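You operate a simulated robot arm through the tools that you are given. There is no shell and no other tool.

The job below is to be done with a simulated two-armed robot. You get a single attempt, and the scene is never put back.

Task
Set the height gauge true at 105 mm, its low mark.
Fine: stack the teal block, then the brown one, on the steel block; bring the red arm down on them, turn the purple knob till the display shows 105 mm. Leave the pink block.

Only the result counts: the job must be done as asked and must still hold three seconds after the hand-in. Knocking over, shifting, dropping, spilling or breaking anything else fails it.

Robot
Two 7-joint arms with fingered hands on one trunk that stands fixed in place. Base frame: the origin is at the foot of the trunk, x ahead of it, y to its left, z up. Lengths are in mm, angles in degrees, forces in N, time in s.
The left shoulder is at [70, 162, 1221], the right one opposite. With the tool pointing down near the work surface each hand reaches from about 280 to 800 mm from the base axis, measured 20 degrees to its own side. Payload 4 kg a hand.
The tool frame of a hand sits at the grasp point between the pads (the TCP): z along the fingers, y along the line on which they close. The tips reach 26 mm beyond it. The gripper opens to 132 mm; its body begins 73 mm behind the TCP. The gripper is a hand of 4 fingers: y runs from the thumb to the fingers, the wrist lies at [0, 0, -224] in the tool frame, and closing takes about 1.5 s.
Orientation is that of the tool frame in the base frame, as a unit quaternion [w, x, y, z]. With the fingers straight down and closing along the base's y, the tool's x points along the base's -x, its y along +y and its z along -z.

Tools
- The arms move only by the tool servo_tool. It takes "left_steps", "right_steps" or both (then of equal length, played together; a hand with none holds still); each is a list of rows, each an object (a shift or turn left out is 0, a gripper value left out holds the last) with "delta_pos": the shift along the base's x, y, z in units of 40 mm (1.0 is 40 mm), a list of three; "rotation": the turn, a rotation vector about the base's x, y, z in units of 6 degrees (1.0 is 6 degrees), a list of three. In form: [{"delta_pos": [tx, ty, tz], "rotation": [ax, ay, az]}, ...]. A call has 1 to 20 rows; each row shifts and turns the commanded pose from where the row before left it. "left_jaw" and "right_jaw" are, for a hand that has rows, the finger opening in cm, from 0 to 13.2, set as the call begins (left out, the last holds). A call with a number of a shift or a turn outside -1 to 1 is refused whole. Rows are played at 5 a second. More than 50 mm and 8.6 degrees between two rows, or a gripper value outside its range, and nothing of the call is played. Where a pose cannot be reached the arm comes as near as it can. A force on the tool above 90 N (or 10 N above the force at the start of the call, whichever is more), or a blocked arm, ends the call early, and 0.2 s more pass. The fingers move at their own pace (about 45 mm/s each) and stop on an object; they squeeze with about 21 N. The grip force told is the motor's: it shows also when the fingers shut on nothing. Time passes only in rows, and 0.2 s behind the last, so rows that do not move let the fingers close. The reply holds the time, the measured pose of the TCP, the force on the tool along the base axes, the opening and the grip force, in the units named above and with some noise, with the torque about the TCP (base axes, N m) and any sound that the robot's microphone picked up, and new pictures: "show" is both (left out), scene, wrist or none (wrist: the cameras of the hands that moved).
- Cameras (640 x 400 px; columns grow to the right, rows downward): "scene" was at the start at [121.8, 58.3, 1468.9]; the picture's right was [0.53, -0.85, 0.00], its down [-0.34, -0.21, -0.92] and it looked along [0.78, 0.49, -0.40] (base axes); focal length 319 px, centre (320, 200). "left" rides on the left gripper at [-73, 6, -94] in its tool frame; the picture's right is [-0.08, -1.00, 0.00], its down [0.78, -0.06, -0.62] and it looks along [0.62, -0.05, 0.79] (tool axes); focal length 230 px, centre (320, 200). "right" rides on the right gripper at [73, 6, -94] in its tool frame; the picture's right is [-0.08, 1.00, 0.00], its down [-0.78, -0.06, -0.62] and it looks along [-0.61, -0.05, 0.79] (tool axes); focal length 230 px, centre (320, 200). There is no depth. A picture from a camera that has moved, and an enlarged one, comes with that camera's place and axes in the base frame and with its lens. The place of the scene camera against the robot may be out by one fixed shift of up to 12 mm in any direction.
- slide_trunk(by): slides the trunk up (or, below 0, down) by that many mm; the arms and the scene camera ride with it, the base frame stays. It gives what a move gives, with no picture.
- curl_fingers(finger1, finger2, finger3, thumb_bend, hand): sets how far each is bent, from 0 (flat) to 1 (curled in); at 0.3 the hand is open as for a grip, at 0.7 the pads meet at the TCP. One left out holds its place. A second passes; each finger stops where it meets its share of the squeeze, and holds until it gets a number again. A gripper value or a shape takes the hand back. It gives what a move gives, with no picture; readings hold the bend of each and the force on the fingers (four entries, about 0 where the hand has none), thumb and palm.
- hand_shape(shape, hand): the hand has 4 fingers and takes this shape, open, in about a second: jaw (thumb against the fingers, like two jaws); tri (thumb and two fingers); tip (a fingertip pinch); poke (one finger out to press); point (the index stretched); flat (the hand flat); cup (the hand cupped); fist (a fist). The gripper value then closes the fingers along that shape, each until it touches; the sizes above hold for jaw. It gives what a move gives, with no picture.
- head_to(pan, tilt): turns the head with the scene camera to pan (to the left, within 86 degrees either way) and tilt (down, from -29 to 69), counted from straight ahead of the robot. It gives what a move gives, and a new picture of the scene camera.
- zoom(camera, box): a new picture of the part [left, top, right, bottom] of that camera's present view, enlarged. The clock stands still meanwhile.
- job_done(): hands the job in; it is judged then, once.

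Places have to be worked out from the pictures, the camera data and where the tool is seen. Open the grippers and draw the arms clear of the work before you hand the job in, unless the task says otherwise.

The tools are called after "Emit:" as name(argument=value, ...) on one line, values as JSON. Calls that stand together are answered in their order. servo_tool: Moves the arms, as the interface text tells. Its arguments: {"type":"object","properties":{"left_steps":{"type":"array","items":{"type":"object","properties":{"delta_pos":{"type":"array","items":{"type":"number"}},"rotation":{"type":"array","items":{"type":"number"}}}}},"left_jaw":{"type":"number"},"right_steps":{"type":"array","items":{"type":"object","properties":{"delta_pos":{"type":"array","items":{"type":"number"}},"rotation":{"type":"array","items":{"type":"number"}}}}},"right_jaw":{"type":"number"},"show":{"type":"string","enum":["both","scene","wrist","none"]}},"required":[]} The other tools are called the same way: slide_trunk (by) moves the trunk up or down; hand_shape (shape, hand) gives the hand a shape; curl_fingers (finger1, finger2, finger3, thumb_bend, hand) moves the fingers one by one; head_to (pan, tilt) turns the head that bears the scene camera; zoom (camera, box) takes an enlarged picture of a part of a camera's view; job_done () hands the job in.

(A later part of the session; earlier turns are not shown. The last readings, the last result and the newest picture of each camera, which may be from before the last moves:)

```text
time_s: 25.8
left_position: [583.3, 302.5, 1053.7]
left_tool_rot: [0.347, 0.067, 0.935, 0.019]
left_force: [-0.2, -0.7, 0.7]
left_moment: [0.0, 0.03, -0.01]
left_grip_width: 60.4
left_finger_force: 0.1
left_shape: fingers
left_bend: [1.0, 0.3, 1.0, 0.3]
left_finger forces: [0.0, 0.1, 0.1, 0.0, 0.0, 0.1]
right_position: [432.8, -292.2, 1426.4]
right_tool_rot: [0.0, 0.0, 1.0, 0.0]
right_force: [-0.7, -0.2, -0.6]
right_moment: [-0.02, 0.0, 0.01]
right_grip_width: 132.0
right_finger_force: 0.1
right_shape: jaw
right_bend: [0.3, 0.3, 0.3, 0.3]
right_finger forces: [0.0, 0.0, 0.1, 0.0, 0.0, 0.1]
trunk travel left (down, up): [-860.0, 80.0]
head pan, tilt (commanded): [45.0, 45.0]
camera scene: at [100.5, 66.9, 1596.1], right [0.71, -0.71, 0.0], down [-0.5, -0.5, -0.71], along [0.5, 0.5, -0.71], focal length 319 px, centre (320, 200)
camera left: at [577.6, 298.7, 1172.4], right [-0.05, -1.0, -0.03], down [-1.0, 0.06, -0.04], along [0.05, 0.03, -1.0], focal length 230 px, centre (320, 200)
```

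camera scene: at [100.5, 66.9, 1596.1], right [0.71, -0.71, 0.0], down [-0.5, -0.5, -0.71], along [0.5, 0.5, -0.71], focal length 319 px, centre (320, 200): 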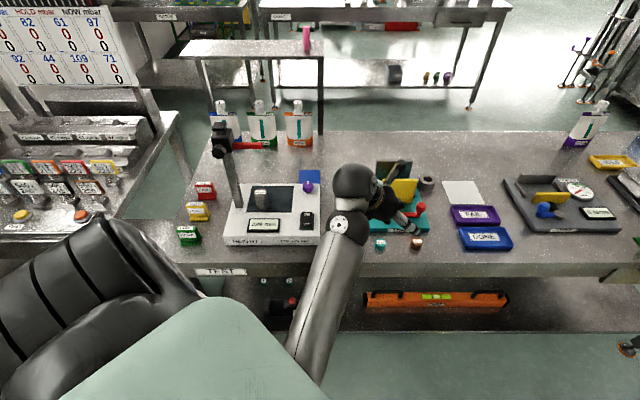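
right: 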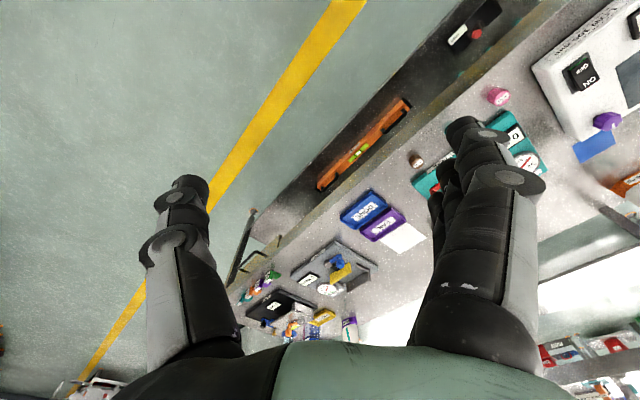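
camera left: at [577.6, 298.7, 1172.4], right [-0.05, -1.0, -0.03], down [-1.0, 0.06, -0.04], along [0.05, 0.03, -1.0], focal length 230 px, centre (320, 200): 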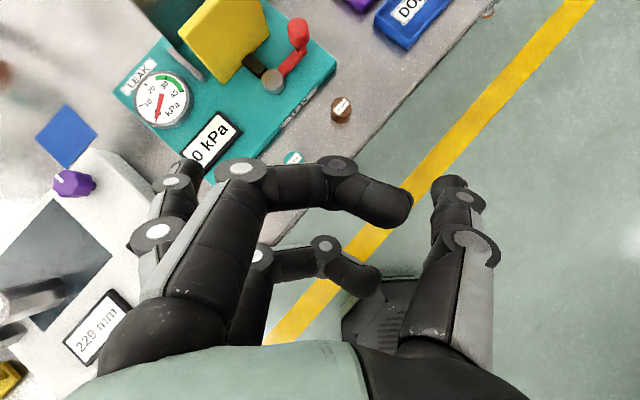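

Tracking is exact in this posture. I continue forward and down toward the teal and brown blocks.

Emit:
servo_tool(left_steps=[{"delta_pos": [0.5, 0.05, -0.4], "rotation": [0, -0.3, 0]}, {"delta_pos": [0.5, 0.05, -0.4], "rotation": [0, -0.3, 0]}, {"delta_pos": [0.5, 0.05, -0.4], "rotation": [0, -0.3, 0]}, {"delta_pos": [0.5, 0.05, -0.4], "rotation": [0, -0.3, 0]}, {"delta_pos": [0.3, 0.05, -0.4], "rotation": [0, -0.3, 0]}, {"delta_pos": [0, 0, 0]}, {"delta_pos": [0, 0, 0]}], show="both")

```text
time_s: 26.6
left_position: [629.5, 391.3, 1014.0]
left_tool_rot: [0.371, 0.077, 0.92, 0.099]
left_force: [0.2, -0.1, 0.0]
left_moment: [0.01, -0.03, 0.0]
left_grip_width: 60.2
left_finger_force: 0.0
left_shape: fingers
left_bend: [1.0, 0.3, 1.0, 0.3]
left_finger forces: [0.1, 0.1, 0.0, 0.0, 0.1, 0.0]
right_position: [434.4, -292.8, 1425.8]
right_tool_rot: [0.0, 0.001, 1.0, 0.0]
right_force: [-0.4, 0.2, 0.2]
right_moment: [0.01, -0.02, -0.02]
right_grip_width: 132.0
right_finger_force: 0.1
right_shape: jaw
right_bend: [0.3, 0.3, 0.3, 0.3]
right_finger forces: [0.1, 0.0, 0.0, 0.0, 0.0, 0.0]
trunk travel left (down, up): [-860.0, 80.0]
head pan, tilt (commanded): [45.0, 45.0]
stopped in row 4 (left hand): the arm was blocked; the commanded pose is now the measured one
camera scene: at [101.5, 67.1, 1596.1], right [0.71, -0.71, 0.0], down [-0.5, -0.5, -0.71], along [0.5, 0.5, -0.71], focal length 319 px, centre (320, 200)
camera left: at [614.8, 368.2, 1130.1], right [-0.01, -0.98, -0.19], down [-0.99, 0.03, -0.1], along [0.11, 0.19, -0.98], focal length 230 px, centre (320, 200)
```

scene: 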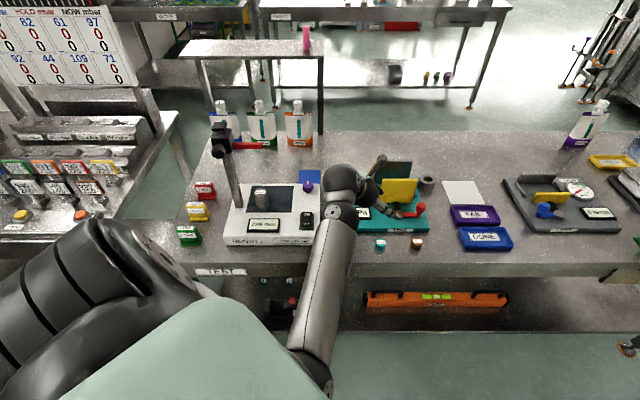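
left: 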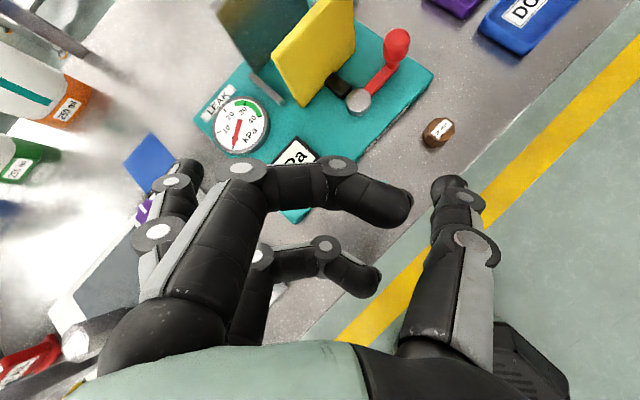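

Blocked again, apparently by the elbow against the torso. I retrace to the earlier well-tracked pose (over the gauge, heading 45°, now 160 mm higher) and from there will return to the elbow-out start posture.

Emit:
servo_tool(left_steps=[{"delta_pos": [-0.39, 0.435, 0.633], "rotation": [-0.286, 0.091, 0.832]}, {"delta_pos": [-0.39, 0.435, 0.633], "rotation": [-0.286, 0.091, 0.832]}, {"delta_pos": [-0.39, 0.435, 0.633], "rotation": [-0.286, 0.091, 0.832]}, {"delta_pos": [-0.39, 0.435, 0.633], "rotation": [-0.286, 0.091, 0.832]}, {"delta_pos": [-0.39, 0.435, 0.633], "rotation": [-0.286, 0.091, 0.832]}, {"delta_pos": [-0.39, 0.435, 0.633], "rotation": [-0.286, 0.091, 0.832]}, {"delta_pos": [-0.39, 0.435, 0.633], "rotation": [-0.286, 0.091, 0.832]}, {"delta_pos": [-0.39, 0.435, 0.633], "rotation": [-0.286, 0.091, 0.832]}, {"delta_pos": [-0.39, 0.435, 0.633], "rotation": [-0.286, 0.091, 0.832]}, {"delta_pos": [-0.39, 0.435, 0.633], "rotation": [-0.286, 0.091, 0.832]}, {"delta_pos": [0, 0, 0]}], show="scene")

```text
time_s: 29.1
left_position: [485.2, 518.9, 1172.8]
left_tool_rot: [0.268, -0.34, 0.895, 0.109]
left_force: [0.4, -0.1, 0.2]
left_moment: [0.03, 0.01, -0.01]
left_grip_width: 60.4
left_finger_force: 0.0
left_shape: fingers
left_bend: [1.0, 0.3, 1.0, 0.3]
left_finger forces: [0.0, 0.0, 0.0, 0.0, 0.1, 0.0]
left hand out of reach, approached as far as the arm can: row 8, 9, 10
right_position: [433.8, -294.6, 1426.7]
right_tool_rot: [-0.001, 0.0, 1.0, 0.001]
right_force: [-0.3, -0.3, 0.3]
right_moment: [-0.02, 0.01, 0.02]
right_grip_width: 132.0
right_finger_force: 0.0
right_shape: jaw
right_bend: [0.3, 0.3, 0.3, 0.3]
right_finger forces: [0.0, 0.0, 0.0, 0.0, 0.1, 0.1]
trunk travel left (down, up): [-860.0, 80.0]
head pan, tilt (commanded): [45.0, 45.0]
camera scene: at [101.7, 66.0, 1596.1], right [0.71, -0.71, 0.0], down [-0.5, -0.5, -0.71], along [0.5, 0.5, -0.71], focal length 319 px, centre (320, 200)
```

scene: 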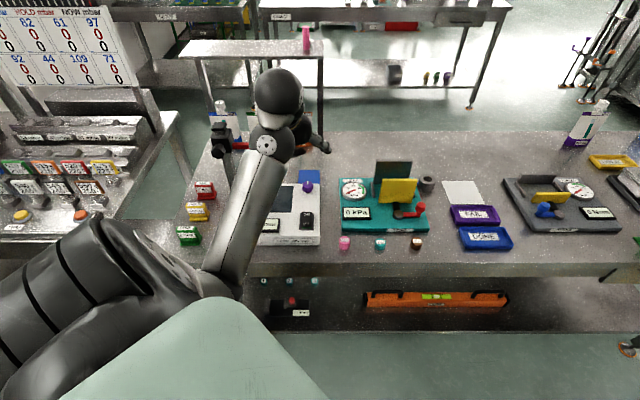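

Now the elbow sits down and out to the left, a better posture. From here I move toward the blocks while turning the heading right.

Emit:
servo_tool(left_steps=[{"delta_pos": [0.3, -0.3, -0.4], "rotation": [0, 0, -0.8]}, {"delta_pos": [0.3, -0.3, -0.4], "rotation": [0, 0, -0.8]}, {"delta_pos": [0.3, -0.3, -0.4], "rotation": [0, 0, -0.8]}, {"delta_pos": [0.3, -0.3, -0.4], "rotation": [0, 0, -0.8]}, {"delta_pos": [0.3, -0.3, -0.4], "rotation": [0, 0, -0.8]}, {"delta_pos": [0.3, -0.3, -0.4], "rotation": [0, 0, -0.8]}, {"delta_pos": [0, 0, 0]}, {"delta_pos": [0, 0, 0]}], show="scene")

```text
time_s: 30.9
left_position: [555.3, 447.9, 1074.4]
left_tool_rot: [0.286, -0.106, 0.952, 0.039]
left_force: [0.7, -0.2, -0.4]
left_moment: [0.03, -0.02, 0.02]
left_grip_width: 60.4
left_finger_force: 0.0
left_shape: fingers
left_bend: [1.0, 0.3, 1.0, 0.3]
left_finger forces: [0.1, 0.0, 0.1, 0.0, 0.0, 0.1]
right_position: [432.9, -292.2, 1428.0]
right_tool_rot: [0.0, -0.001, 1.0, 0.002]
right_force: [0.5, 0.7, 0.0]
right_moment: [-0.01, 0.02, 0.0]
right_grip_width: 131.7
right_finger_force: 0.1
right_shape: jaw
right_bend: [0.3, 0.3, 0.3, 0.3]
right_finger forces: [0.1, 0.1, 0.0, 0.1, 0.0, 0.1]
trunk travel left (down, up): [-860.0, 80.0]
head pan, tilt (commanded): [45.0, 45.0]
camera scene: at [100.8, 66.8, 1596.1], right [0.71, -0.71, 0.0], down [-0.5, -0.5, -0.71], along [0.5, 0.5, -0.71], focal length 319 px, centre (320, 200)
```

scene: 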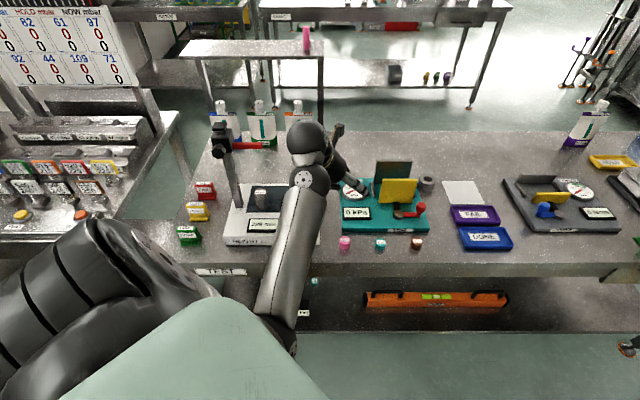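

Tracking is fine here. I raise the trunk the remaining 80 mm so the arm works straighter, pointing forward-down in line with the tool.

Emit:
slide_trunk(by=80)

Emit:
servo_tool(left_steps=[{"delta_pos": [0.4, -0.2, -0.8], "rotation": [0, 0, 0]}, {"delta_pos": [0.4, -0.2, -0.8], "rotation": [0, 0, 0]}, {"delta_pos": [0.4, -0.2, -0.8], "rotation": [0, 0, 0]}, {"delta_pos": [0.4, -0.2, -0.8], "rotation": [0, 0, 0]}, {"delta_pos": [0, 0, 0]}, {"delta_pos": [0, 0, 0]}], show="both")

```text
time_s: 32.0
left_position: [556.7, 447.7, 1154.1]
left_tool_rot: [0.286, -0.105, 0.952, 0.038]
left_force: [-0.7, 0.0, 0.1]
left_moment: [0.03, 0.03, 0.01]
left_grip_width: 60.6
left_finger_force: 0.1
left_shape: fingers
left_bend: [1.0, 0.3, 1.0, 0.3]
left_finger forces: [0.0, 0.1, 0.0, 0.0, 0.0, 0.1]
right_position: [433.0, -293.5, 1508.1]
right_tool_rot: [0.0, 0.0, 1.0, 0.001]
right_force: [0.3, -0.5, -0.1]
right_moment: [-0.01, -0.05, 0.01]
right_grip_width: 132.0
right_finger_force: 0.1
right_shape: jaw
right_bend: [0.3, 0.3, 0.3, 0.3]
right_finger forces: [0.0, 0.1, 0.1, 0.0, 0.0, 0.1]
trunk travel left (down, up): [-940.0, 0.0]
head pan, tilt (commanded): [45.0, 45.0]
```

```text
time_s: 33.4
left_position: [621.8, 416.0, 1024.2]
left_tool_rot: [0.286, -0.106, 0.951, 0.038]
left_force: [-0.8, -0.1, -0.7]
left_moment: [0.01, 0.0, -0.01]
left_grip_width: 60.3
left_finger_force: 0.0
left_shape: fingers
left_bend: [1.0, 0.3, 1.0, 0.3]
left_finger forces: [0.0, 0.0, 0.1, 0.1, 0.1, 0.1]
right_position: [433.6, -292.6, 1507.2]
right_tool_rot: [0.0, 0.0, 1.0, 0.0]
right_force: [0.5, 0.8, 0.9]
right_moment: [-0.02, -0.01, 0.02]
right_grip_width: 131.9
right_finger_force: 0.0
right_shape: jaw
right_bend: [0.3, 0.3, 0.3, 0.3]
right_finger forces: [0.0, 0.0, 0.1, 0.0, 0.0, 0.1]
trunk travel left (down, up): [-940.0, 0.0]
head pan, tilt (commanded): [45.0, 45.0]
camera scene: at [100.5, 66.9, 1676.1], right [0.71, -0.71, 0.0], down [-0.5, -0.5, -0.71], along [0.5, 0.5, -0.71], focal length 319 px, centre (320, 200)
camera left: at [627.7, 422.0, 1142.9], right [0.29, -0.96, 0.03], down [-0.96, -0.28, 0.08], along [-0.07, -0.05, -1.0], focal length 230 px, centre (320, 200)
```

scene: 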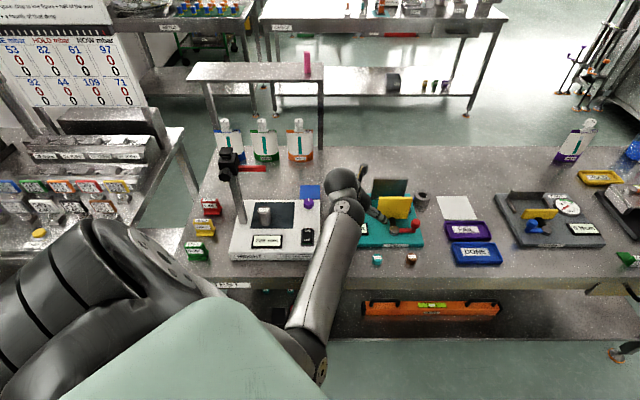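
left: 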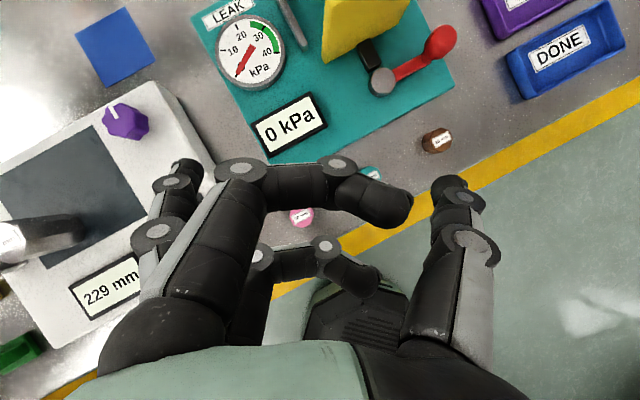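

Good tracking. I continue descending and rightward toward the teal block in small moves, tilting slightly.

Emit:
servo_tool(left_steps=[{"delta_pos": [0.2, -0.3, -0.7], "rotation": [0.1, -0.4, 0]}, {"delta_pos": [0.2, -0.3, -0.7], "rotation": [0.1, -0.4, 0]}, {"delta_pos": [0.2, -0.3, -0.7], "rotation": [0.1, -0.4, 0]}, {"delta_pos": [0, 0, 0]}, {"delta_pos": [0, 0, 0]}], show="both")

```text
time_s: 34.8
left_position: [636.8, 443.9, 956.9]
left_tool_rot: [0.349, -0.103, 0.927, 0.094]
left_force: [0.2, 0.0, 0.2]
left_moment: [-0.01, 0.01, 0.02]
left_grip_width: 60.6
left_finger_force: 0.0
left_shape: fingers
left_bend: [1.0, 0.3, 1.0, 0.3]
left_finger forces: [0.0, 0.0, 0.0, 0.0, 0.0, 0.0]
right_position: [434.1, -292.1, 1506.9]
right_tool_rot: [0.0, 0.0, 1.0, 0.0]
right_force: [-0.2, 0.9, -0.4]
right_moment: [0.01, -0.01, 0.02]
right_grip_width: 131.8
right_finger_force: 0.1
right_shape: jaw
right_bend: [0.3, 0.3, 0.3, 0.3]
right_finger forces: [0.0, 0.1, 0.0, 0.0, 0.0, 0.0]
trunk travel left (down, up): [-940.0, 0.0]
head pan, tilt (commanded): [45.0, 45.0]
stopped in row 5 (left hand): the arm was blocked; the commanded pose is now the measured one
camera scene: at [101.0, 67.4, 1676.1], right [0.71, -0.71, 0.0], down [-0.5, -0.5, -0.71], along [0.5, 0.5, -0.71], focal length 319 px, centre (320, 200)
camera left: at [629.0, 434.4, 1074.6], right [0.31, -0.95, -0.05], down [-0.95, -0.31, -0.07], along [0.06, 0.07, -1.0], focal length 230 px, centre (320, 200)
```

scene: 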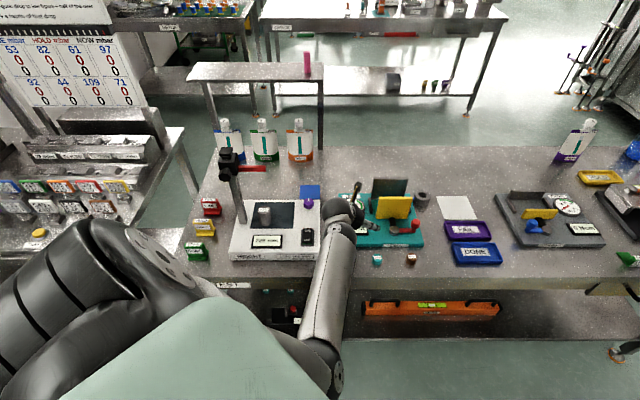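
left: 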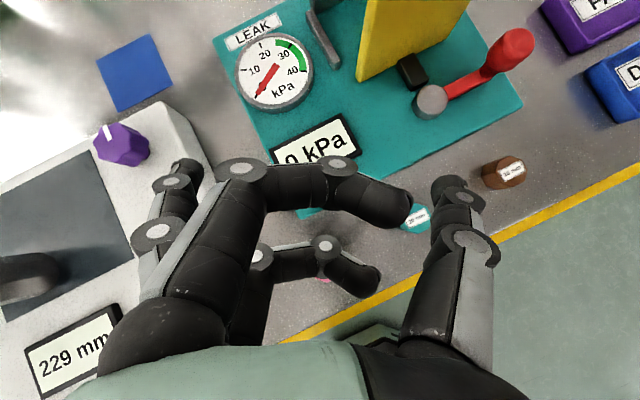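

The upper arm is clearly pressing on the torso. I'll work back to the elbow-up posture by retracing through the earlier forward pose (about 710, 394, higher) with the heading turned back to 46°.

Emit:
servo_tool(left_steps=[{"delta_pos": [0.0, 0.0, 0.8], "rotation": [0, 0, 0.3]}, {"delta_pos": [0.1, -0.1, 0.8], "rotation": [0, 0, 0.5]}, {"delta_pos": [0.3, -0.2, 0.8], "rotation": [0, 0, 0.5]}, {"delta_pos": [0.3, -0.2, 0.8], "rotation": [0, 0, 0.5]}, {"delta_pos": [0.3, -0.2, 0.8], "rotation": [0, 0, 0.5]}, {"delta_pos": [0.3, -0.2, 0.8], "rotation": [0, 0, 0.5]}, {"delta_pos": [0.3, -0.2, 0.8], "rotation": [0, 0, 0.5]}, {"delta_pos": [0.3, -0.2, 0.8], "rotation": [0, 0, 0.5]}, {"delta_pos": [0, 0, 0]}], show="scene")

```text
time_s: 36.8
left_position: [712.0, 390.0, 1209.0]
left_tool_rot: [0.324, -0.284, 0.888, 0.159]
left_force: [-0.1, 0.7, 0.6]
left_moment: [-0.01, 0.05, 0.03]
left_grip_width: 60.5
left_finger_force: 0.0
left_shape: fingers
left_bend: [1.0, 0.3, 1.0, 0.3]
left_finger forces: [0.1, 0.0, 0.1, 0.0, 0.0, 0.0]
right_position: [432.3, -291.9, 1507.5]
right_tool_rot: [0.0, -0.001, 1.0, 0.001]
right_force: [0.0, 0.0, 0.4]
right_moment: [-0.02, -0.02, 0.0]
right_grip_width: 132.1
right_finger_force: 0.1
right_shape: jaw
right_bend: [0.3, 0.3, 0.3, 0.3]
right_finger forces: [0.0, 0.0, 0.1, 0.0, 0.1, 0.0]
trunk travel left (down, up): [-940.0, 0.0]
head pan, tilt (commanded): [45.0, 45.0]
camera scene: at [100.7, 66.8, 1676.1], right [0.71, -0.71, 0.0], down [-0.5, -0.5, -0.71], along [0.5, 0.5, -0.71], focal length 319 px, centre (320, 200)
```

scene: 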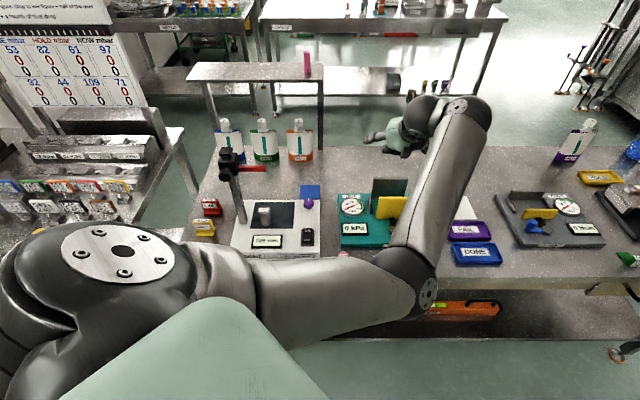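

This matches the earlier posture. Now I retrace up-left toward (477, 566) with heading 45°, untilting, to recover the elbow-up arrangement.

Emit:
servo_tool(left_steps=[{"delta_pos": [-0.3, 0.5, 0.5], "rotation": [-0.3, 0.3, 0]}, {"delta_pos": [-0.6, 0.6, 0.5], "rotation": [-0.3, 0.3, 0]}, {"delta_pos": [-0.6, 0.6, 0.5], "rotation": [-0.3, 0.3, 0]}, {"delta_pos": [-0.6, 0.6, 0.5], "rotation": [-0.3, 0.3, 0]}, {"delta_pos": [-0.7, 0.5, 0.5]}, {"delta_pos": [-0.7, 0.5, 0.5]}, {"delta_pos": [-0.7, 0.5, 0.3]}, {"delta_pos": [-0.7, 0.5, 0.3]}, {"delta_pos": [-0.7, 0.4, 0]}, {"delta_pos": [0, 0, 0]}], show="scene")

```text
time_s: 39.0
left_position: [490.5, 576.0, 1352.6]
left_tool_rot: [0.249, -0.292, 0.916, 0.119]
left_force: [-0.2, 0.1, -0.2]
left_moment: [-0.02, -0.04, 0.03]
left_grip_width: 60.3
left_finger_force: 0.0
left_shape: fingers
left_bend: [1.0, 0.3, 1.0, 0.3]
left_finger forces: [0.1, 0.0, 0.1, 0.1, 0.0, 0.0]
right_position: [433.8, -293.9, 1506.6]
right_tool_rot: [0.0, -0.001, 1.0, 0.001]
right_force: [-0.1, -0.8, -1.1]
right_moment: [0.03, 0.0, 0.03]
right_grip_width: 131.9
right_finger_force: 0.0
right_shape: jaw
right_bend: [0.3, 0.3, 0.3, 0.3]
right_finger forces: [0.0, 0.1, 0.1, 0.0, 0.1, 0.0]
trunk travel left (down, up): [-940.0, 0.0]
head pan, tilt (commanded): [45.0, 45.0]
camera scene: at [101.3, 66.4, 1676.1], right [0.71, -0.71, 0.0], down [-0.5, -0.5, -0.71], along [0.5, 0.5, -0.71], focal length 319 px, centre (320, 200)
```

scene: 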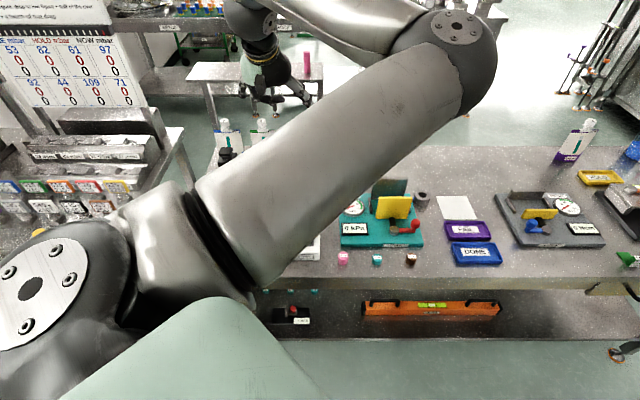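

The elbow is now up high again. I untilt somewhat, rise, and turn the heading back to 0° to bring the elbow up and to the left as at the start.

Emit:
servo_tool(left_steps=[{"delta_pos": [0, 0, 0.4], "rotation": [-0.5, 0.5, 0]}, {"delta_pos": [0, 0, 0.4], "rotation": [-0.5, 0.5, 0]}, {"delta_pos": [0, 0, 0.4], "rotation": [-0.5, 0.5, 0]}, {"delta_pos": [0, 0, 0.4], "rotation": [-0.5, 0.5, 0]}, {"delta_pos": [0, 0, 0.4], "rotation": [-0.5, 0.5, 0]}, {"delta_pos": [-0.3, -0.1, 0.4], "rotation": [0, 0, -0.9]}, {"delta_pos": [-0.3, -0.1, 0.4], "rotation": [0, 0, -0.9]}, {"delta_pos": [-0.3, -0.1, 0.4], "rotation": [0, 0, -0.9]}, {"delta_pos": [-0.3, -0.1, 0.4], "rotation": [0, 0, -0.9]}, {"delta_pos": [-0.3, -0.1, 0.4], "rotation": [0, 0, -0.9]}, {"delta_pos": [-0.3, -0.1, 0], "rotation": [0, 0, -0.9]}, {"delta_pos": [-0.3, -0.1, 0], "rotation": [0, 0, -0.9]}, {"delta_pos": [0, 0, 0]}], show="scene")

```text
time_s: 41.8
left_position: [406.6, 549.4, 1515.8]
left_tool_rot: [0.096, 0.019, 0.995, 0.006]
left_force: [-0.4, -0.1, 0.2]
left_moment: [-0.01, 0.0, -0.04]
left_grip_width: 60.1
left_finger_force: 0.0
left_shape: fingers
left_bend: [1.0, 0.3, 1.0, 0.3]
left_finger forces: [0.1, 0.0, 0.0, 0.1, 0.0, 0.0]
right_position: [433.1, -293.5, 1507.6]
right_tool_rot: [0.001, 0.0, 1.0, 0.001]
right_force: [-0.2, 0.0, 0.1]
right_moment: [0.01, -0.01, 0.01]
right_grip_width: 131.9
right_finger_force: 0.0
right_shape: jaw
right_bend: [0.3, 0.3, 0.3, 0.3]
right_finger forces: [0.0, 0.0, 0.0, 0.0, 0.1, 0.0]
trunk travel left (down, up): [-940.0, 0.0]
head pan, tilt (commanded): [45.0, 45.0]
camera scene: at [100.7, 66.6, 1676.1], right [0.71, -0.71, 0.0], down [-0.5, -0.5, -0.71], along [0.5, 0.5, -0.71], focal length 319 px, centre (320, 200)
```

scene: 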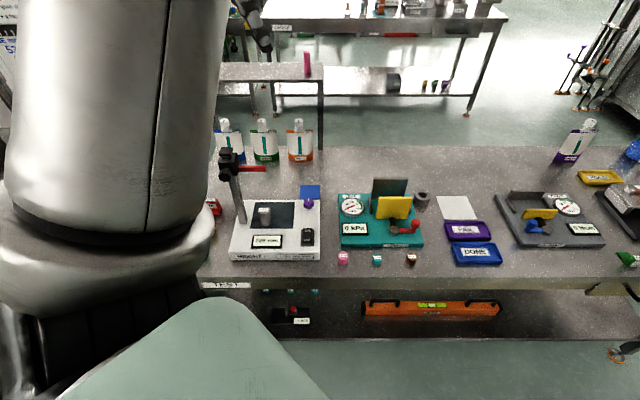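

The elbow is up again like at the start. I lower the trunk 480 mm so the shoulder is near wrist working height; nothing lies below the hands within that range.

Emit:
slide_trunk(by=-300)

Emit:
slide_trunk(by=-180)

Emit:
head_to(pan=40, tilt=35)

```text
time_s: 44.8
left_position: [405.5, 548.4, 1214.9]
left_tool_rot: [0.095, 0.019, 0.995, 0.008]
left_force: [0.1, -0.3, 0.4]
left_moment: [-0.02, 0.02, -0.03]
left_grip_width: 60.1
left_finger_force: 0.0
left_shape: fingers
left_bend: [1.0, 0.3, 1.0, 0.3]
left_finger forces: [0.0, 0.1, 0.1, 0.0, 0.1, 0.0]
right_position: [433.6, -292.7, 1207.9]
right_tool_rot: [0.001, 0.0, 1.0, 0.0]
right_force: [-0.2, 0.2, -0.1]
right_moment: [-0.04, -0.01, 0.01]
right_grip_width: 131.8
right_finger_force: 0.1
right_shape: jaw
right_bend: [0.3, 0.3, 0.3, 0.3]
right_finger forces: [0.0, 0.0, 0.0, 0.0, 0.1, 0.0]
trunk travel left (down, up): [-640.0, 300.0]
head pan, tilt (commanded): [45.0, 45.0]
```

```text
time_s: 46.8
left_position: [406.9, 548.9, 1035.6]
left_tool_rot: [0.095, 0.019, 0.995, 0.006]
left_force: [0.1, -0.3, 0.1]
left_moment: [-0.04, -0.03, -0.01]
left_grip_width: 60.4
left_finger_force: 0.1
left_shape: fingers
left_bend: [1.0, 0.3, 1.0, 0.3]
left_finger forces: [0.1, 0.1, 0.0, 0.1, 0.0, 0.1]
right_position: [434.2, -292.9, 1027.4]
right_tool_rot: [-0.001, 0.0, 1.0, 0.001]
right_force: [-0.1, -0.2, 0.1]
right_moment: [0.01, -0.02, 0.03]
right_grip_width: 131.8
right_finger_force: 0.0
right_shape: jaw
right_bend: [0.3, 0.3, 0.3, 0.3]
right_finger forces: [0.0, 0.0, 0.0, 0.1, 0.0, 0.0]
trunk travel left (down, up): [-460.0, 480.0]
head pan, tilt (commanded): [45.0, 45.0]
```

```text
time_s: 47.5
left_position: [405.9, 549.7, 1035.4]
left_tool_rot: [0.095, 0.019, 0.995, 0.007]
left_force: [-0.4, -0.2, -0.1]
left_moment: [-0.01, -0.01, 0.01]
left_grip_width: 60.4
left_finger_force: 0.1
left_shape: fingers
left_bend: [1.0, 0.3, 1.0, 0.3]
left_finger forces: [0.0, 0.0, 0.0, 0.0, 0.0, 0.0]
right_position: [434.0, -292.8, 1027.1]
right_tool_rot: [-0.001, -0.001, 1.0, 0.0]
right_force: [-0.2, 0.0, 0.4]
right_moment: [0.04, -0.02, -0.03]
right_grip_width: 131.8
right_finger_force: 0.0
right_shape: jaw
right_bend: [0.3, 0.3, 0.3, 0.3]
right_finger forces: [0.0, 0.1, 0.0, 0.0, 0.1, 0.0]
trunk travel left (down, up): [-460.0, 480.0]
head pan, tilt (commanded): [40.0, 35.0]
camera scene: at [110.7, 65.8, 1210.9], right [0.64, -0.77, 0.0], down [-0.44, -0.37, -0.82], along [0.63, 0.53, -0.57], focal length 319 px, centre (320, 200)
```

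scene: 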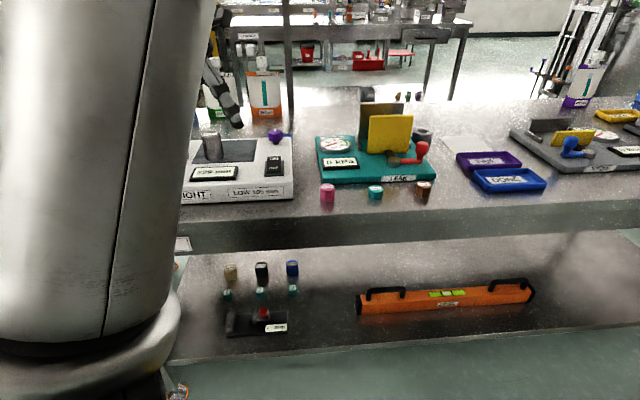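

I move the hand over the blocks with heading 0°, tilting forward gradually.

Emit:
servo_tool(left_steps=[{"delta_pos": [0.6, -0.5, 0], "rotation": [0, -0.5, 0]}, {"delta_pos": [0.6, -0.5, 0], "rotation": [0, -0.5, 0]}, {"delta_pos": [0.6, -0.5, 0], "rotation": [0, -0.5, 0]}, {"delta_pos": [0.6, -0.5, 0], "rotation": [0, -0.5, 0]}, {"delta_pos": [0.6, -0.5, 0], "rotation": [0, -0.5, 0]}, {"delta_pos": [0.6, -0.5, 0], "rotation": [0, -0.5, 0]}, {"delta_pos": [0.6, -0.5, 0], "rotation": [0, -0.5, 0]}, {"delta_pos": [0.6, -0.5, 0], "rotation": [0, -0.5, 0]}, {"delta_pos": [0, 0, 0]}, {"delta_pos": [0, 0, 0]}], show="both")

```text
time_s: 49.7
left_position: [597.9, 397.0, 1033.0]
left_tool_rot: [0.301, 0.008, 0.954, 0.006]
left_force: [-0.4, 0.5, 0.5]
left_moment: [0.04, -0.03, 0.0]
left_grip_width: 60.4
left_finger_force: 0.1
left_shape: fingers
left_bend: [1.0, 0.3, 1.0, 0.3]
left_finger forces: [0.0, 0.0, 0.0, 0.1, 0.0, 0.0]
right_position: [434.0, -293.1, 1027.1]
right_tool_rot: [0.0, 0.001, 1.0, 0.001]
right_force: [-0.3, 0.5, -0.1]
right_moment: [0.02, 0.01, -0.01]
right_grip_width: 131.8
right_finger_force: 0.1
right_shape: jaw
right_bend: [0.3, 0.3, 0.3, 0.3]
right_finger forces: [0.0, 0.0, 0.0, 0.1, 0.1, 0.0]
trunk travel left (down, up): [-460.0, 480.0]
head pan, tilt (commanded): [40.0, 35.0]
camera scene: at [111.0, 65.7, 1210.9], right [0.64, -0.77, 0.0], down [-0.44, -0.37, -0.82], along [0.63, 0.53, -0.57], focal length 319 px, centre (320, 200)
camera left: at [603.7, 400.2, 1151.6], right [0.05, -1.0, 0.03], down [-1.0, -0.05, 0.06], along [-0.05, -0.03, -1.0], focal length 230 px, centre (320, 200)
```

scene: 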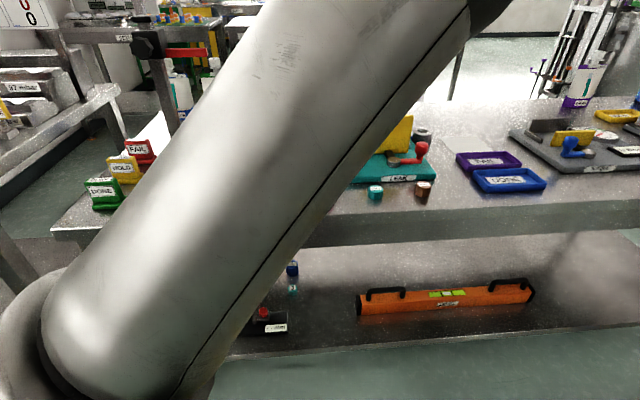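
left: 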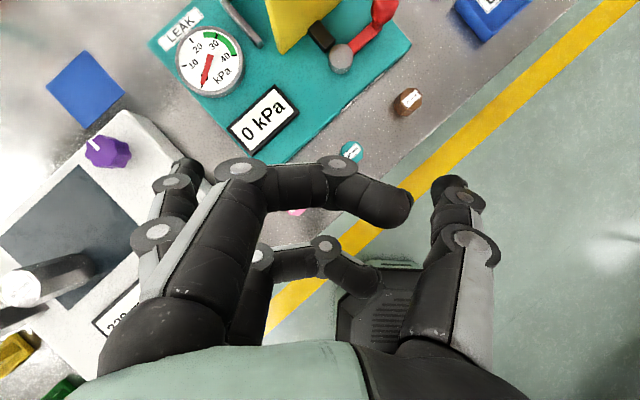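

Good tracking. I continue down and forward toward the teal block with the tilt at about 45°.

Emit:
servo_tool(left_steps=[{"delta_pos": [0.2, -0.2, -0.5], "rotation": [0, -0.4, 0]}, {"delta_pos": [0.2, -0.2, -0.5], "rotation": [0, -0.4, 0]}, {"delta_pos": [0.2, -0.2, -0.5], "rotation": [0, -0.4, 0]}, {"delta_pos": [0.2, -0.2, -0.5], "rotation": [0, -0.4, 0]}, {"delta_pos": [0, 0, 0]}, {"delta_pos": [0, 0, 0]}], show="both")

```text
time_s: 50.5
left_position: [607.9, 389.8, 887.3]
left_tool_rot: [0.28, -0.01, 0.96, 0.004]
left_force: [-0.1, 0.9, -0.2]
left_moment: [-0.02, 0.01, 0.02]
left_grip_width: 60.5
left_finger_force: 0.2
left_shape: fingers
left_bend: [1.0, 0.3, 1.0, 0.3]
left_finger forces: [0.1, 0.0, 0.0, 0.0, 0.0, 0.0]
right_position: [432.9, -292.5, 1027.7]
right_tool_rot: [0.0, -0.001, 1.0, 0.0]
right_force: [0.3, 0.5, -0.9]
right_moment: [-0.02, -0.02, 0.01]
right_grip_width: 131.9
right_finger_force: 0.1
right_shape: jaw
right_bend: [0.3, 0.3, 0.3, 0.3]
right_finger forces: [0.1, 0.0, 0.1, 0.0, 0.1, 0.0]
trunk travel left (down, up): [-460.0, 480.0]
head pan, tilt (commanded): [40.0, 35.0]
stopped in row 4 (left hand): the arm was blocked; the commanded pose is now the measured one
camera scene: at [110.8, 65.9, 1211.0], right [0.64, -0.77, 0.0], down [-0.44, -0.37, -0.82], along [0.63, 0.53, -0.57], focal length 319 px, centre (320, 200)
camera left: at [617.7, 395.2, 1006.7], right [0.09, -1.0, 0.04], down [-0.99, -0.08, 0.1], along [-0.09, -0.05, -0.99], focal length 230 px, centre (320, 200)
```

scene: 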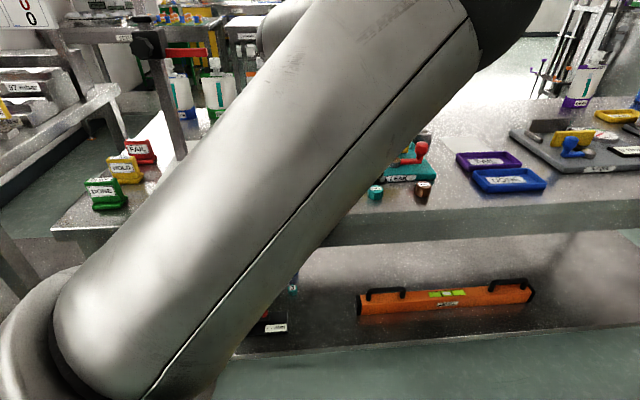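
left: 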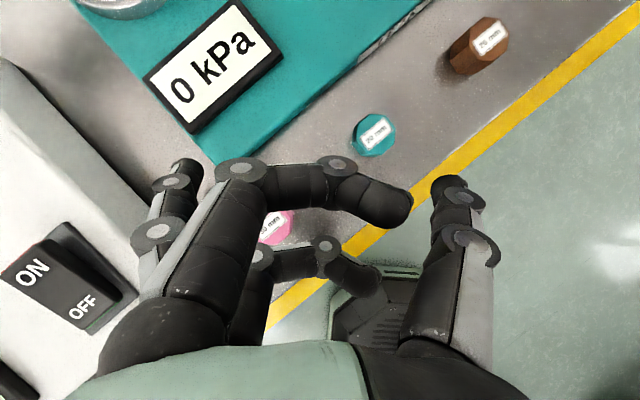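

The arm was deflected downward, probably the upper arm touching the head. I lift and turn the heading to the right, which in this elbow-up posture swings the elbow outward.

Emit:
servo_tool(left_steps=[{"delta_pos": [0, 0, 0.6], "rotation": [0, 0, -0.5]}, {"delta_pos": [0, 0, 0.6], "rotation": [0, 0, -0.9]}, {"delta_pos": [0, 0, 0.6], "rotation": [0, 0, -0.9]}, {"delta_pos": [0, 0, 0.4], "rotation": [0, 0, -0.9]}, {"delta_pos": [0, 0, 0], "rotation": [0, 0, -0.9]}, {"delta_pos": [0, 0, 0], "rotation": [0, 0, -0.9]}, {"delta_pos": [0, 0, 0]}], show="both")

```text
time_s: 52.1
left_position: [608.9, 385.7, 978.4]
left_tool_rot: [0.272, 0.242, 0.929, -0.067]
left_force: [0.6, -0.1, -0.1]
left_moment: [0.0, 0.0, 0.0]
left_grip_width: 60.6
left_finger_force: 0.1
left_shape: fingers
left_bend: [1.0, 0.3, 1.0, 0.3]
left_finger forces: [0.1, 0.0, 0.1, 0.0, 0.0, 0.0]
right_position: [433.8, -293.5, 1026.5]
right_tool_rot: [0.0, -0.001, 1.0, 0.001]
right_force: [-0.4, -0.5, -1.0]
right_moment: [0.02, -0.03, 0.01]
right_grip_width: 132.0
right_finger_force: 0.1
right_shape: jaw
right_bend: [0.3, 0.3, 0.3, 0.3]
right_finger forces: [0.1, 0.0, 0.0, 0.0, 0.1, 0.0]
trunk travel left (down, up): [-460.0, 480.0]
head pan, tilt (commanded): [40.0, 35.0]
camera scene: at [110.9, 65.3, 1211.0], right [0.64, -0.77, 0.0], down [-0.44, -0.37, -0.82], along [0.63, 0.53, -0.57], focal length 319 px, centre (320, 200)
camera left: at [619.9, 385.1, 1096.0], right [-0.43, -0.9, 0.03], down [-0.9, 0.43, 0.1], along [-0.1, 0.01, -0.99], focal length 230 px, centre (320, 200)
```

scene: 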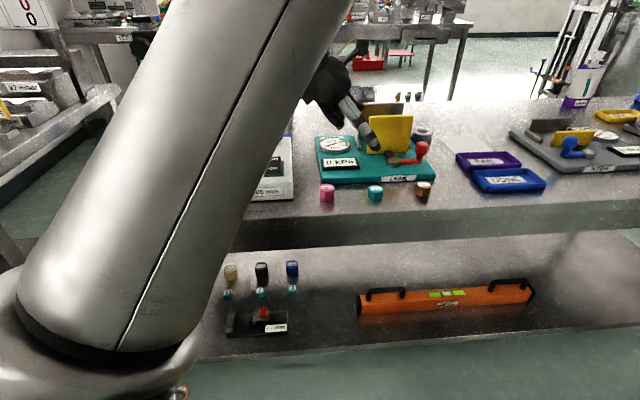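
left: 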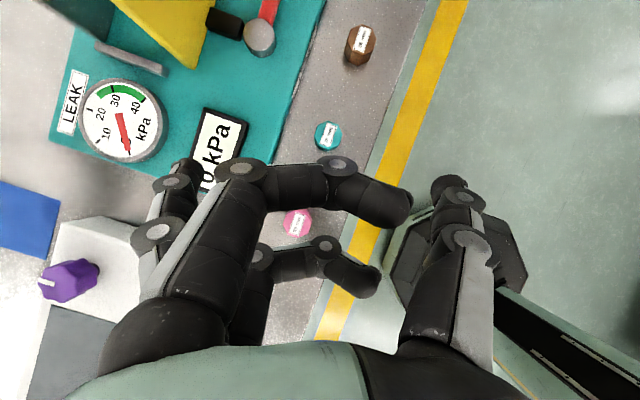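

Tracking is good with this heading (-28°) and the elbow stays out. I raise the hand 120 mm and then lower the trunk 150 mm to keep a comfortable arm shape for reaching bench height.

Emit:
servo_tool(left_steps=[{"delta_pos": [0, 0, 0.75]}, {"delta_pos": [0, 0, 0.75]}, {"delta_pos": [0, 0, 0.75]}, {"delta_pos": [0, 0, 0.75]}, {"delta_pos": [0, 0, 0]}], show="none")

Emit:
slide_trunk(by=-150)

Emit:
head_to(pan=30, tilt=25)

```text
time_s: 53.4
left_position: [609.0, 389.0, 1098.8]
left_tool_rot: [0.271, 0.24, 0.93, -0.067]
left_force: [-0.3, -0.2, -0.2]
left_moment: [-0.01, 0.0, -0.03]
left_grip_width: 60.5
left_finger_force: 0.1
left_shape: fingers
left_bend: [1.0, 0.3, 1.0, 0.3]
left_finger forces: [0.0, 0.0, 0.0, 0.1, 0.0, 0.1]
right_position: [433.1, -292.6, 1027.1]
right_tool_rot: [-0.001, 0.0, 1.0, 0.0]
right_force: [0.9, 0.1, 0.1]
right_moment: [-0.03, 0.0, 0.02]
right_grip_width: 131.7
right_finger_force: 0.0
right_shape: jaw
right_bend: [0.3, 0.3, 0.3, 0.3]
right_finger forces: [0.0, 0.0, 0.0, 0.1, 0.0, 0.0]
trunk travel left (down, up): [-460.0, 480.0]
head pan, tilt (commanded): [40.0, 35.0]
```

```text
time_s: 55.1
left_position: [608.4, 387.2, 948.0]
left_tool_rot: [0.273, 0.242, 0.929, -0.067]
left_force: [0.2, 0.4, -0.8]
left_moment: [0.01, -0.04, 0.03]
left_grip_width: 60.5
left_finger_force: 0.2
left_shape: fingers
left_bend: [1.0, 0.3, 1.0, 0.3]
left_finger forces: [0.1, 0.0, 0.0, 0.0, 0.0, 0.1]
right_position: [433.2, -293.4, 877.2]
right_tool_rot: [0.0, 0.0, 1.0, 0.001]
right_force: [0.0, -0.1, 0.3]
right_moment: [0.0, 0.01, -0.01]
right_grip_width: 132.0
right_finger_force: 0.0
right_shape: jaw
right_bend: [0.3, 0.3, 0.3, 0.3]
right_finger forces: [0.0, 0.1, 0.0, 0.0, 0.0, 0.1]
trunk travel left (down, up): [-310.0, 630.0]
head pan, tilt (commanded): [40.0, 35.0]
```

```text
time_s: 55.8
left_position: [609.7, 386.4, 947.5]
left_tool_rot: [0.272, 0.241, 0.929, -0.068]
left_force: [-0.2, 0.1, 0.1]
left_moment: [0.0, -0.03, 0.02]
left_grip_width: 60.5
left_finger_force: 0.1
left_shape: fingers
left_bend: [1.0, 0.3, 1.0, 0.3]
left_finger forces: [0.1, 0.1, 0.0, 0.0, 0.0, 0.1]
right_position: [433.2, -293.1, 877.8]
right_tool_rot: [0.0, 0.0, 1.0, 0.0]
right_force: [0.1, 0.2, -0.5]
right_moment: [0.0, -0.03, 0.04]
right_grip_width: 132.0
right_finger_force: 0.1
right_shape: jaw
right_bend: [0.3, 0.3, 0.3, 0.3]
right_finger forces: [0.0, 0.0, 0.0, 0.0, 0.0, 0.0]
trunk travel left (down, up): [-310.0, 630.0]
head pan, tilt (commanded): [30.0, 25.0]
camera scene: at [123.0, 55.3, 1076.7], right [0.5, -0.87, 0.0], down [-0.37, -0.21, -0.91], along [0.78, 0.45, -0.42], focal length 319 px, centre (320, 200)
```

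scene: 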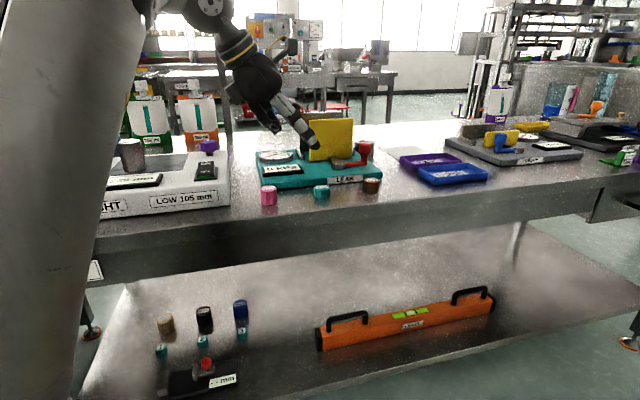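

The arm now comes over from above with plenty of room. I take accurate left-camera views of the blocks from this pose.

Emit:
zoom(camera="left", box=[240, 0, 440, 260])

Emit:
zoom(camera="left", box=[0, 0, 640, 400])

```text
1.54 times, centred on (340, 130) of left
camera zoom: at [619.4, 386.6, 1066.1], right [-0.43, -0.9, 0.04], down [-0.9, 0.43, 0.1], along [-0.1, 0.01, -0.99], focal length 354 px, centre (289, 308)
```

zoom: 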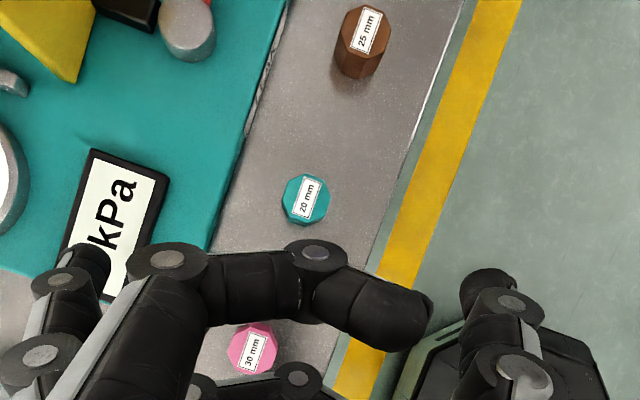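

```text
1.00 times, centred on (320, 200) of left (not enlarged: the box is as wide or as high as the picture)
camera zoom: at [619.4, 386.6, 1066.1], right [-0.43, -0.9, 0.04], down [-0.9, 0.43, 0.1], along [-0.1, 0.01, -0.99], focal length 230 px, centre (320, 200)
```

zoom: 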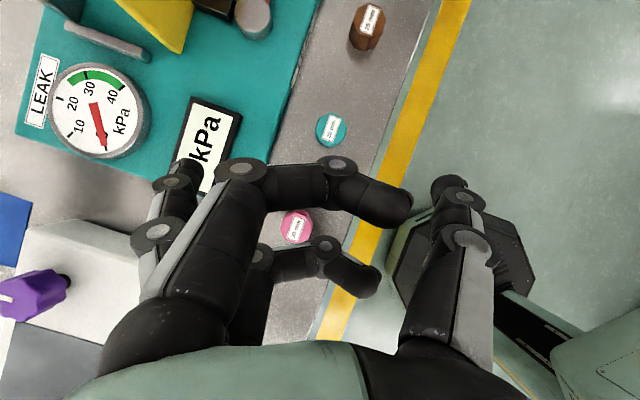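

Triangulation gives teal top at about (659, 345, 815) and brown (738, 266, 820), so the bench is near z = 794. I test-close finger 2 and thumb partially in the air to see the pinch shape.

Emit:
curl_fingers(hand="left", finger2=0.55, thumb_bend=0.55)

Emit:
zoom(camera="left", box=[0, 0, 640, 400])

Emit:
zoom(camera="scene", box=[200, 20, 400, 220])

```text
time_s: 56.8
left_position: [607.9, 387.7, 947.5]
left_tool_rot: [0.273, 0.241, 0.929, -0.067]
left_force: [0.2, -0.1, -0.4]
left_moment: [0.01, -0.02, 0.01]
left_grip_width: 44.9
left_finger_force: 0.0
left_shape: fingers
left_bend: [1.0, 0.55, 1.0, 0.55]
left_finger forces: [0.0, 0.0, 0.1, 0.1, 0.0, 0.0]
right_position: [433.1, -292.4, 877.3]
right_tool_rot: [0.0, -0.001, 1.0, 0.0]
right_force: [0.2, 0.4, 0.0]
right_moment: [-0.03, -0.02, -0.03]
right_grip_width: 131.9
right_finger_force: 0.1
right_shape: jaw
right_bend: [0.3, 0.3, 0.3, 0.3]
right_finger forces: [0.0, 0.0, 0.0, 0.1, 0.1, 0.0]
trunk travel left (down, up): [-310.0, 630.0]
head pan, tilt (commanded): [30.0, 25.0]
```

```text
1.00 times, centred on (320, 200) of left (not enlarged: the box is as wide or as high as the picture)
camera zoom: at [619.3, 386.5, 1066.1], right [-0.43, -0.9, 0.04], down [-0.9, 0.43, 0.1], along [-0.1, 0.01, -0.99], focal length 230 px, centre (320, 200)
```

zoom: 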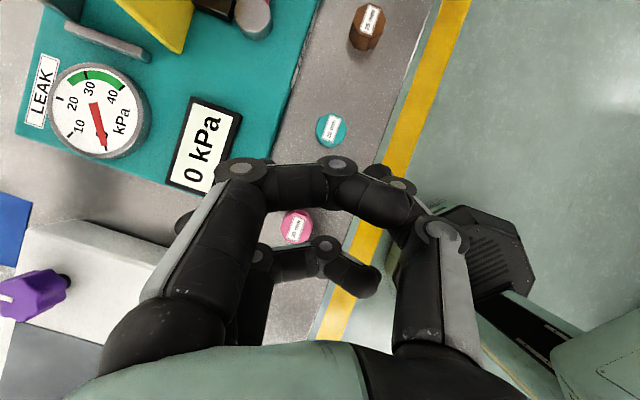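

```text
2.00 times, centred on (300, 120) of scene
camera zoom: at [123.1, 55.2, 1076.7], right [0.5, -0.87, 0.0], down [-0.37, -0.21, -0.91], along [0.78, 0.45, -0.42], focal length 637 px, centre (360, 360)
```

zoom: 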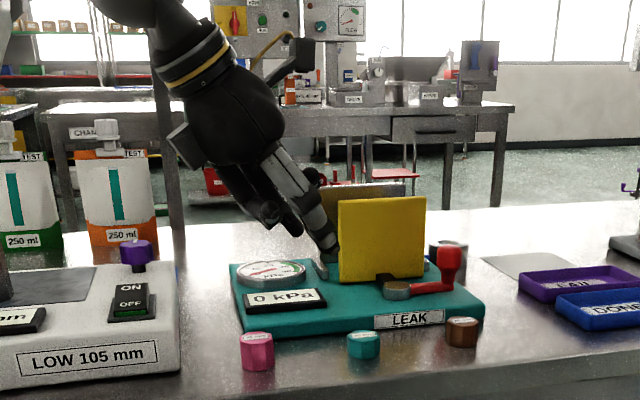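

The curled finger hides the pinch from the camera but leaves clearance. I need a flatter tool (about 33° below horizontal) and a heading near +10° to clear the pink block, so I reorient in the air above the teal block.

Emit:
servo_tool(left_steps=[{"delta_pos": [0, -0.1, 0.2], "rotation": [0, 0, 0.8]}, {"delta_pos": [0, -0.1, 0.2], "rotation": [0, 0, 0.8]}, {"delta_pos": [0, -0.1, 0], "rotation": [0, 0, 0.8]}, {"delta_pos": [0.1, -0.1, 0], "rotation": [0, 0, 0.8]}, {"delta_pos": [0.1, -0.1, 0], "rotation": [0, 0, 0.8]}, {"delta_pos": [0.1, -0.1, 0], "rotation": [0, 0, 0.8]}, {"delta_pos": [0.1, -0.1, 0], "rotation": [0, 0, 0.8]}, {"delta_pos": [0.1, -0.1, 0], "rotation": [0, 0, 0.8]}, {"delta_pos": [0, 0, 0]}, {"delta_pos": [0, 0, 0]}], show="scene")

```text
time_s: 59.0
left_position: [626.0, 360.7, 962.7]
left_tool_rot: [0.28, -0.084, 0.956, 0.022]
left_force: [-1.0, -0.5, -0.2]
left_moment: [0.03, -0.01, 0.0]
left_grip_width: 45.0
left_finger_force: 0.1
left_shape: fingers
left_bend: [1.0, 0.55, 1.0, 0.55]
left_finger forces: [0.1, 0.0, 0.0, 0.1, 0.1, 0.0]
right_position: [433.0, -293.2, 876.4]
right_tool_rot: [0.0, 0.0, 1.0, 0.001]
right_force: [0.0, 0.3, 0.1]
right_moment: [-0.02, -0.02, 0.0]
right_grip_width: 131.9
right_finger_force: 0.1
right_shape: jaw
right_bend: [0.3, 0.3, 0.3, 0.3]
right_finger forces: [0.1, 0.1, 0.0, 0.1, 0.0, 0.1]
trunk travel left (down, up): [-310.0, 630.0]
head pan, tilt (commanded): [30.0, 25.0]
camera scene: at [123.1, 55.3, 1076.7], right [0.5, -0.87, 0.0], down [-0.37, -0.21, -0.91], along [0.78, 0.45, -0.42], focal length 319 px, centre (320, 200)
```

scene: 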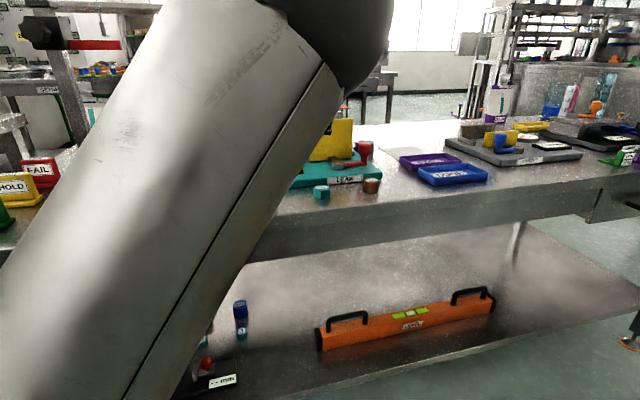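

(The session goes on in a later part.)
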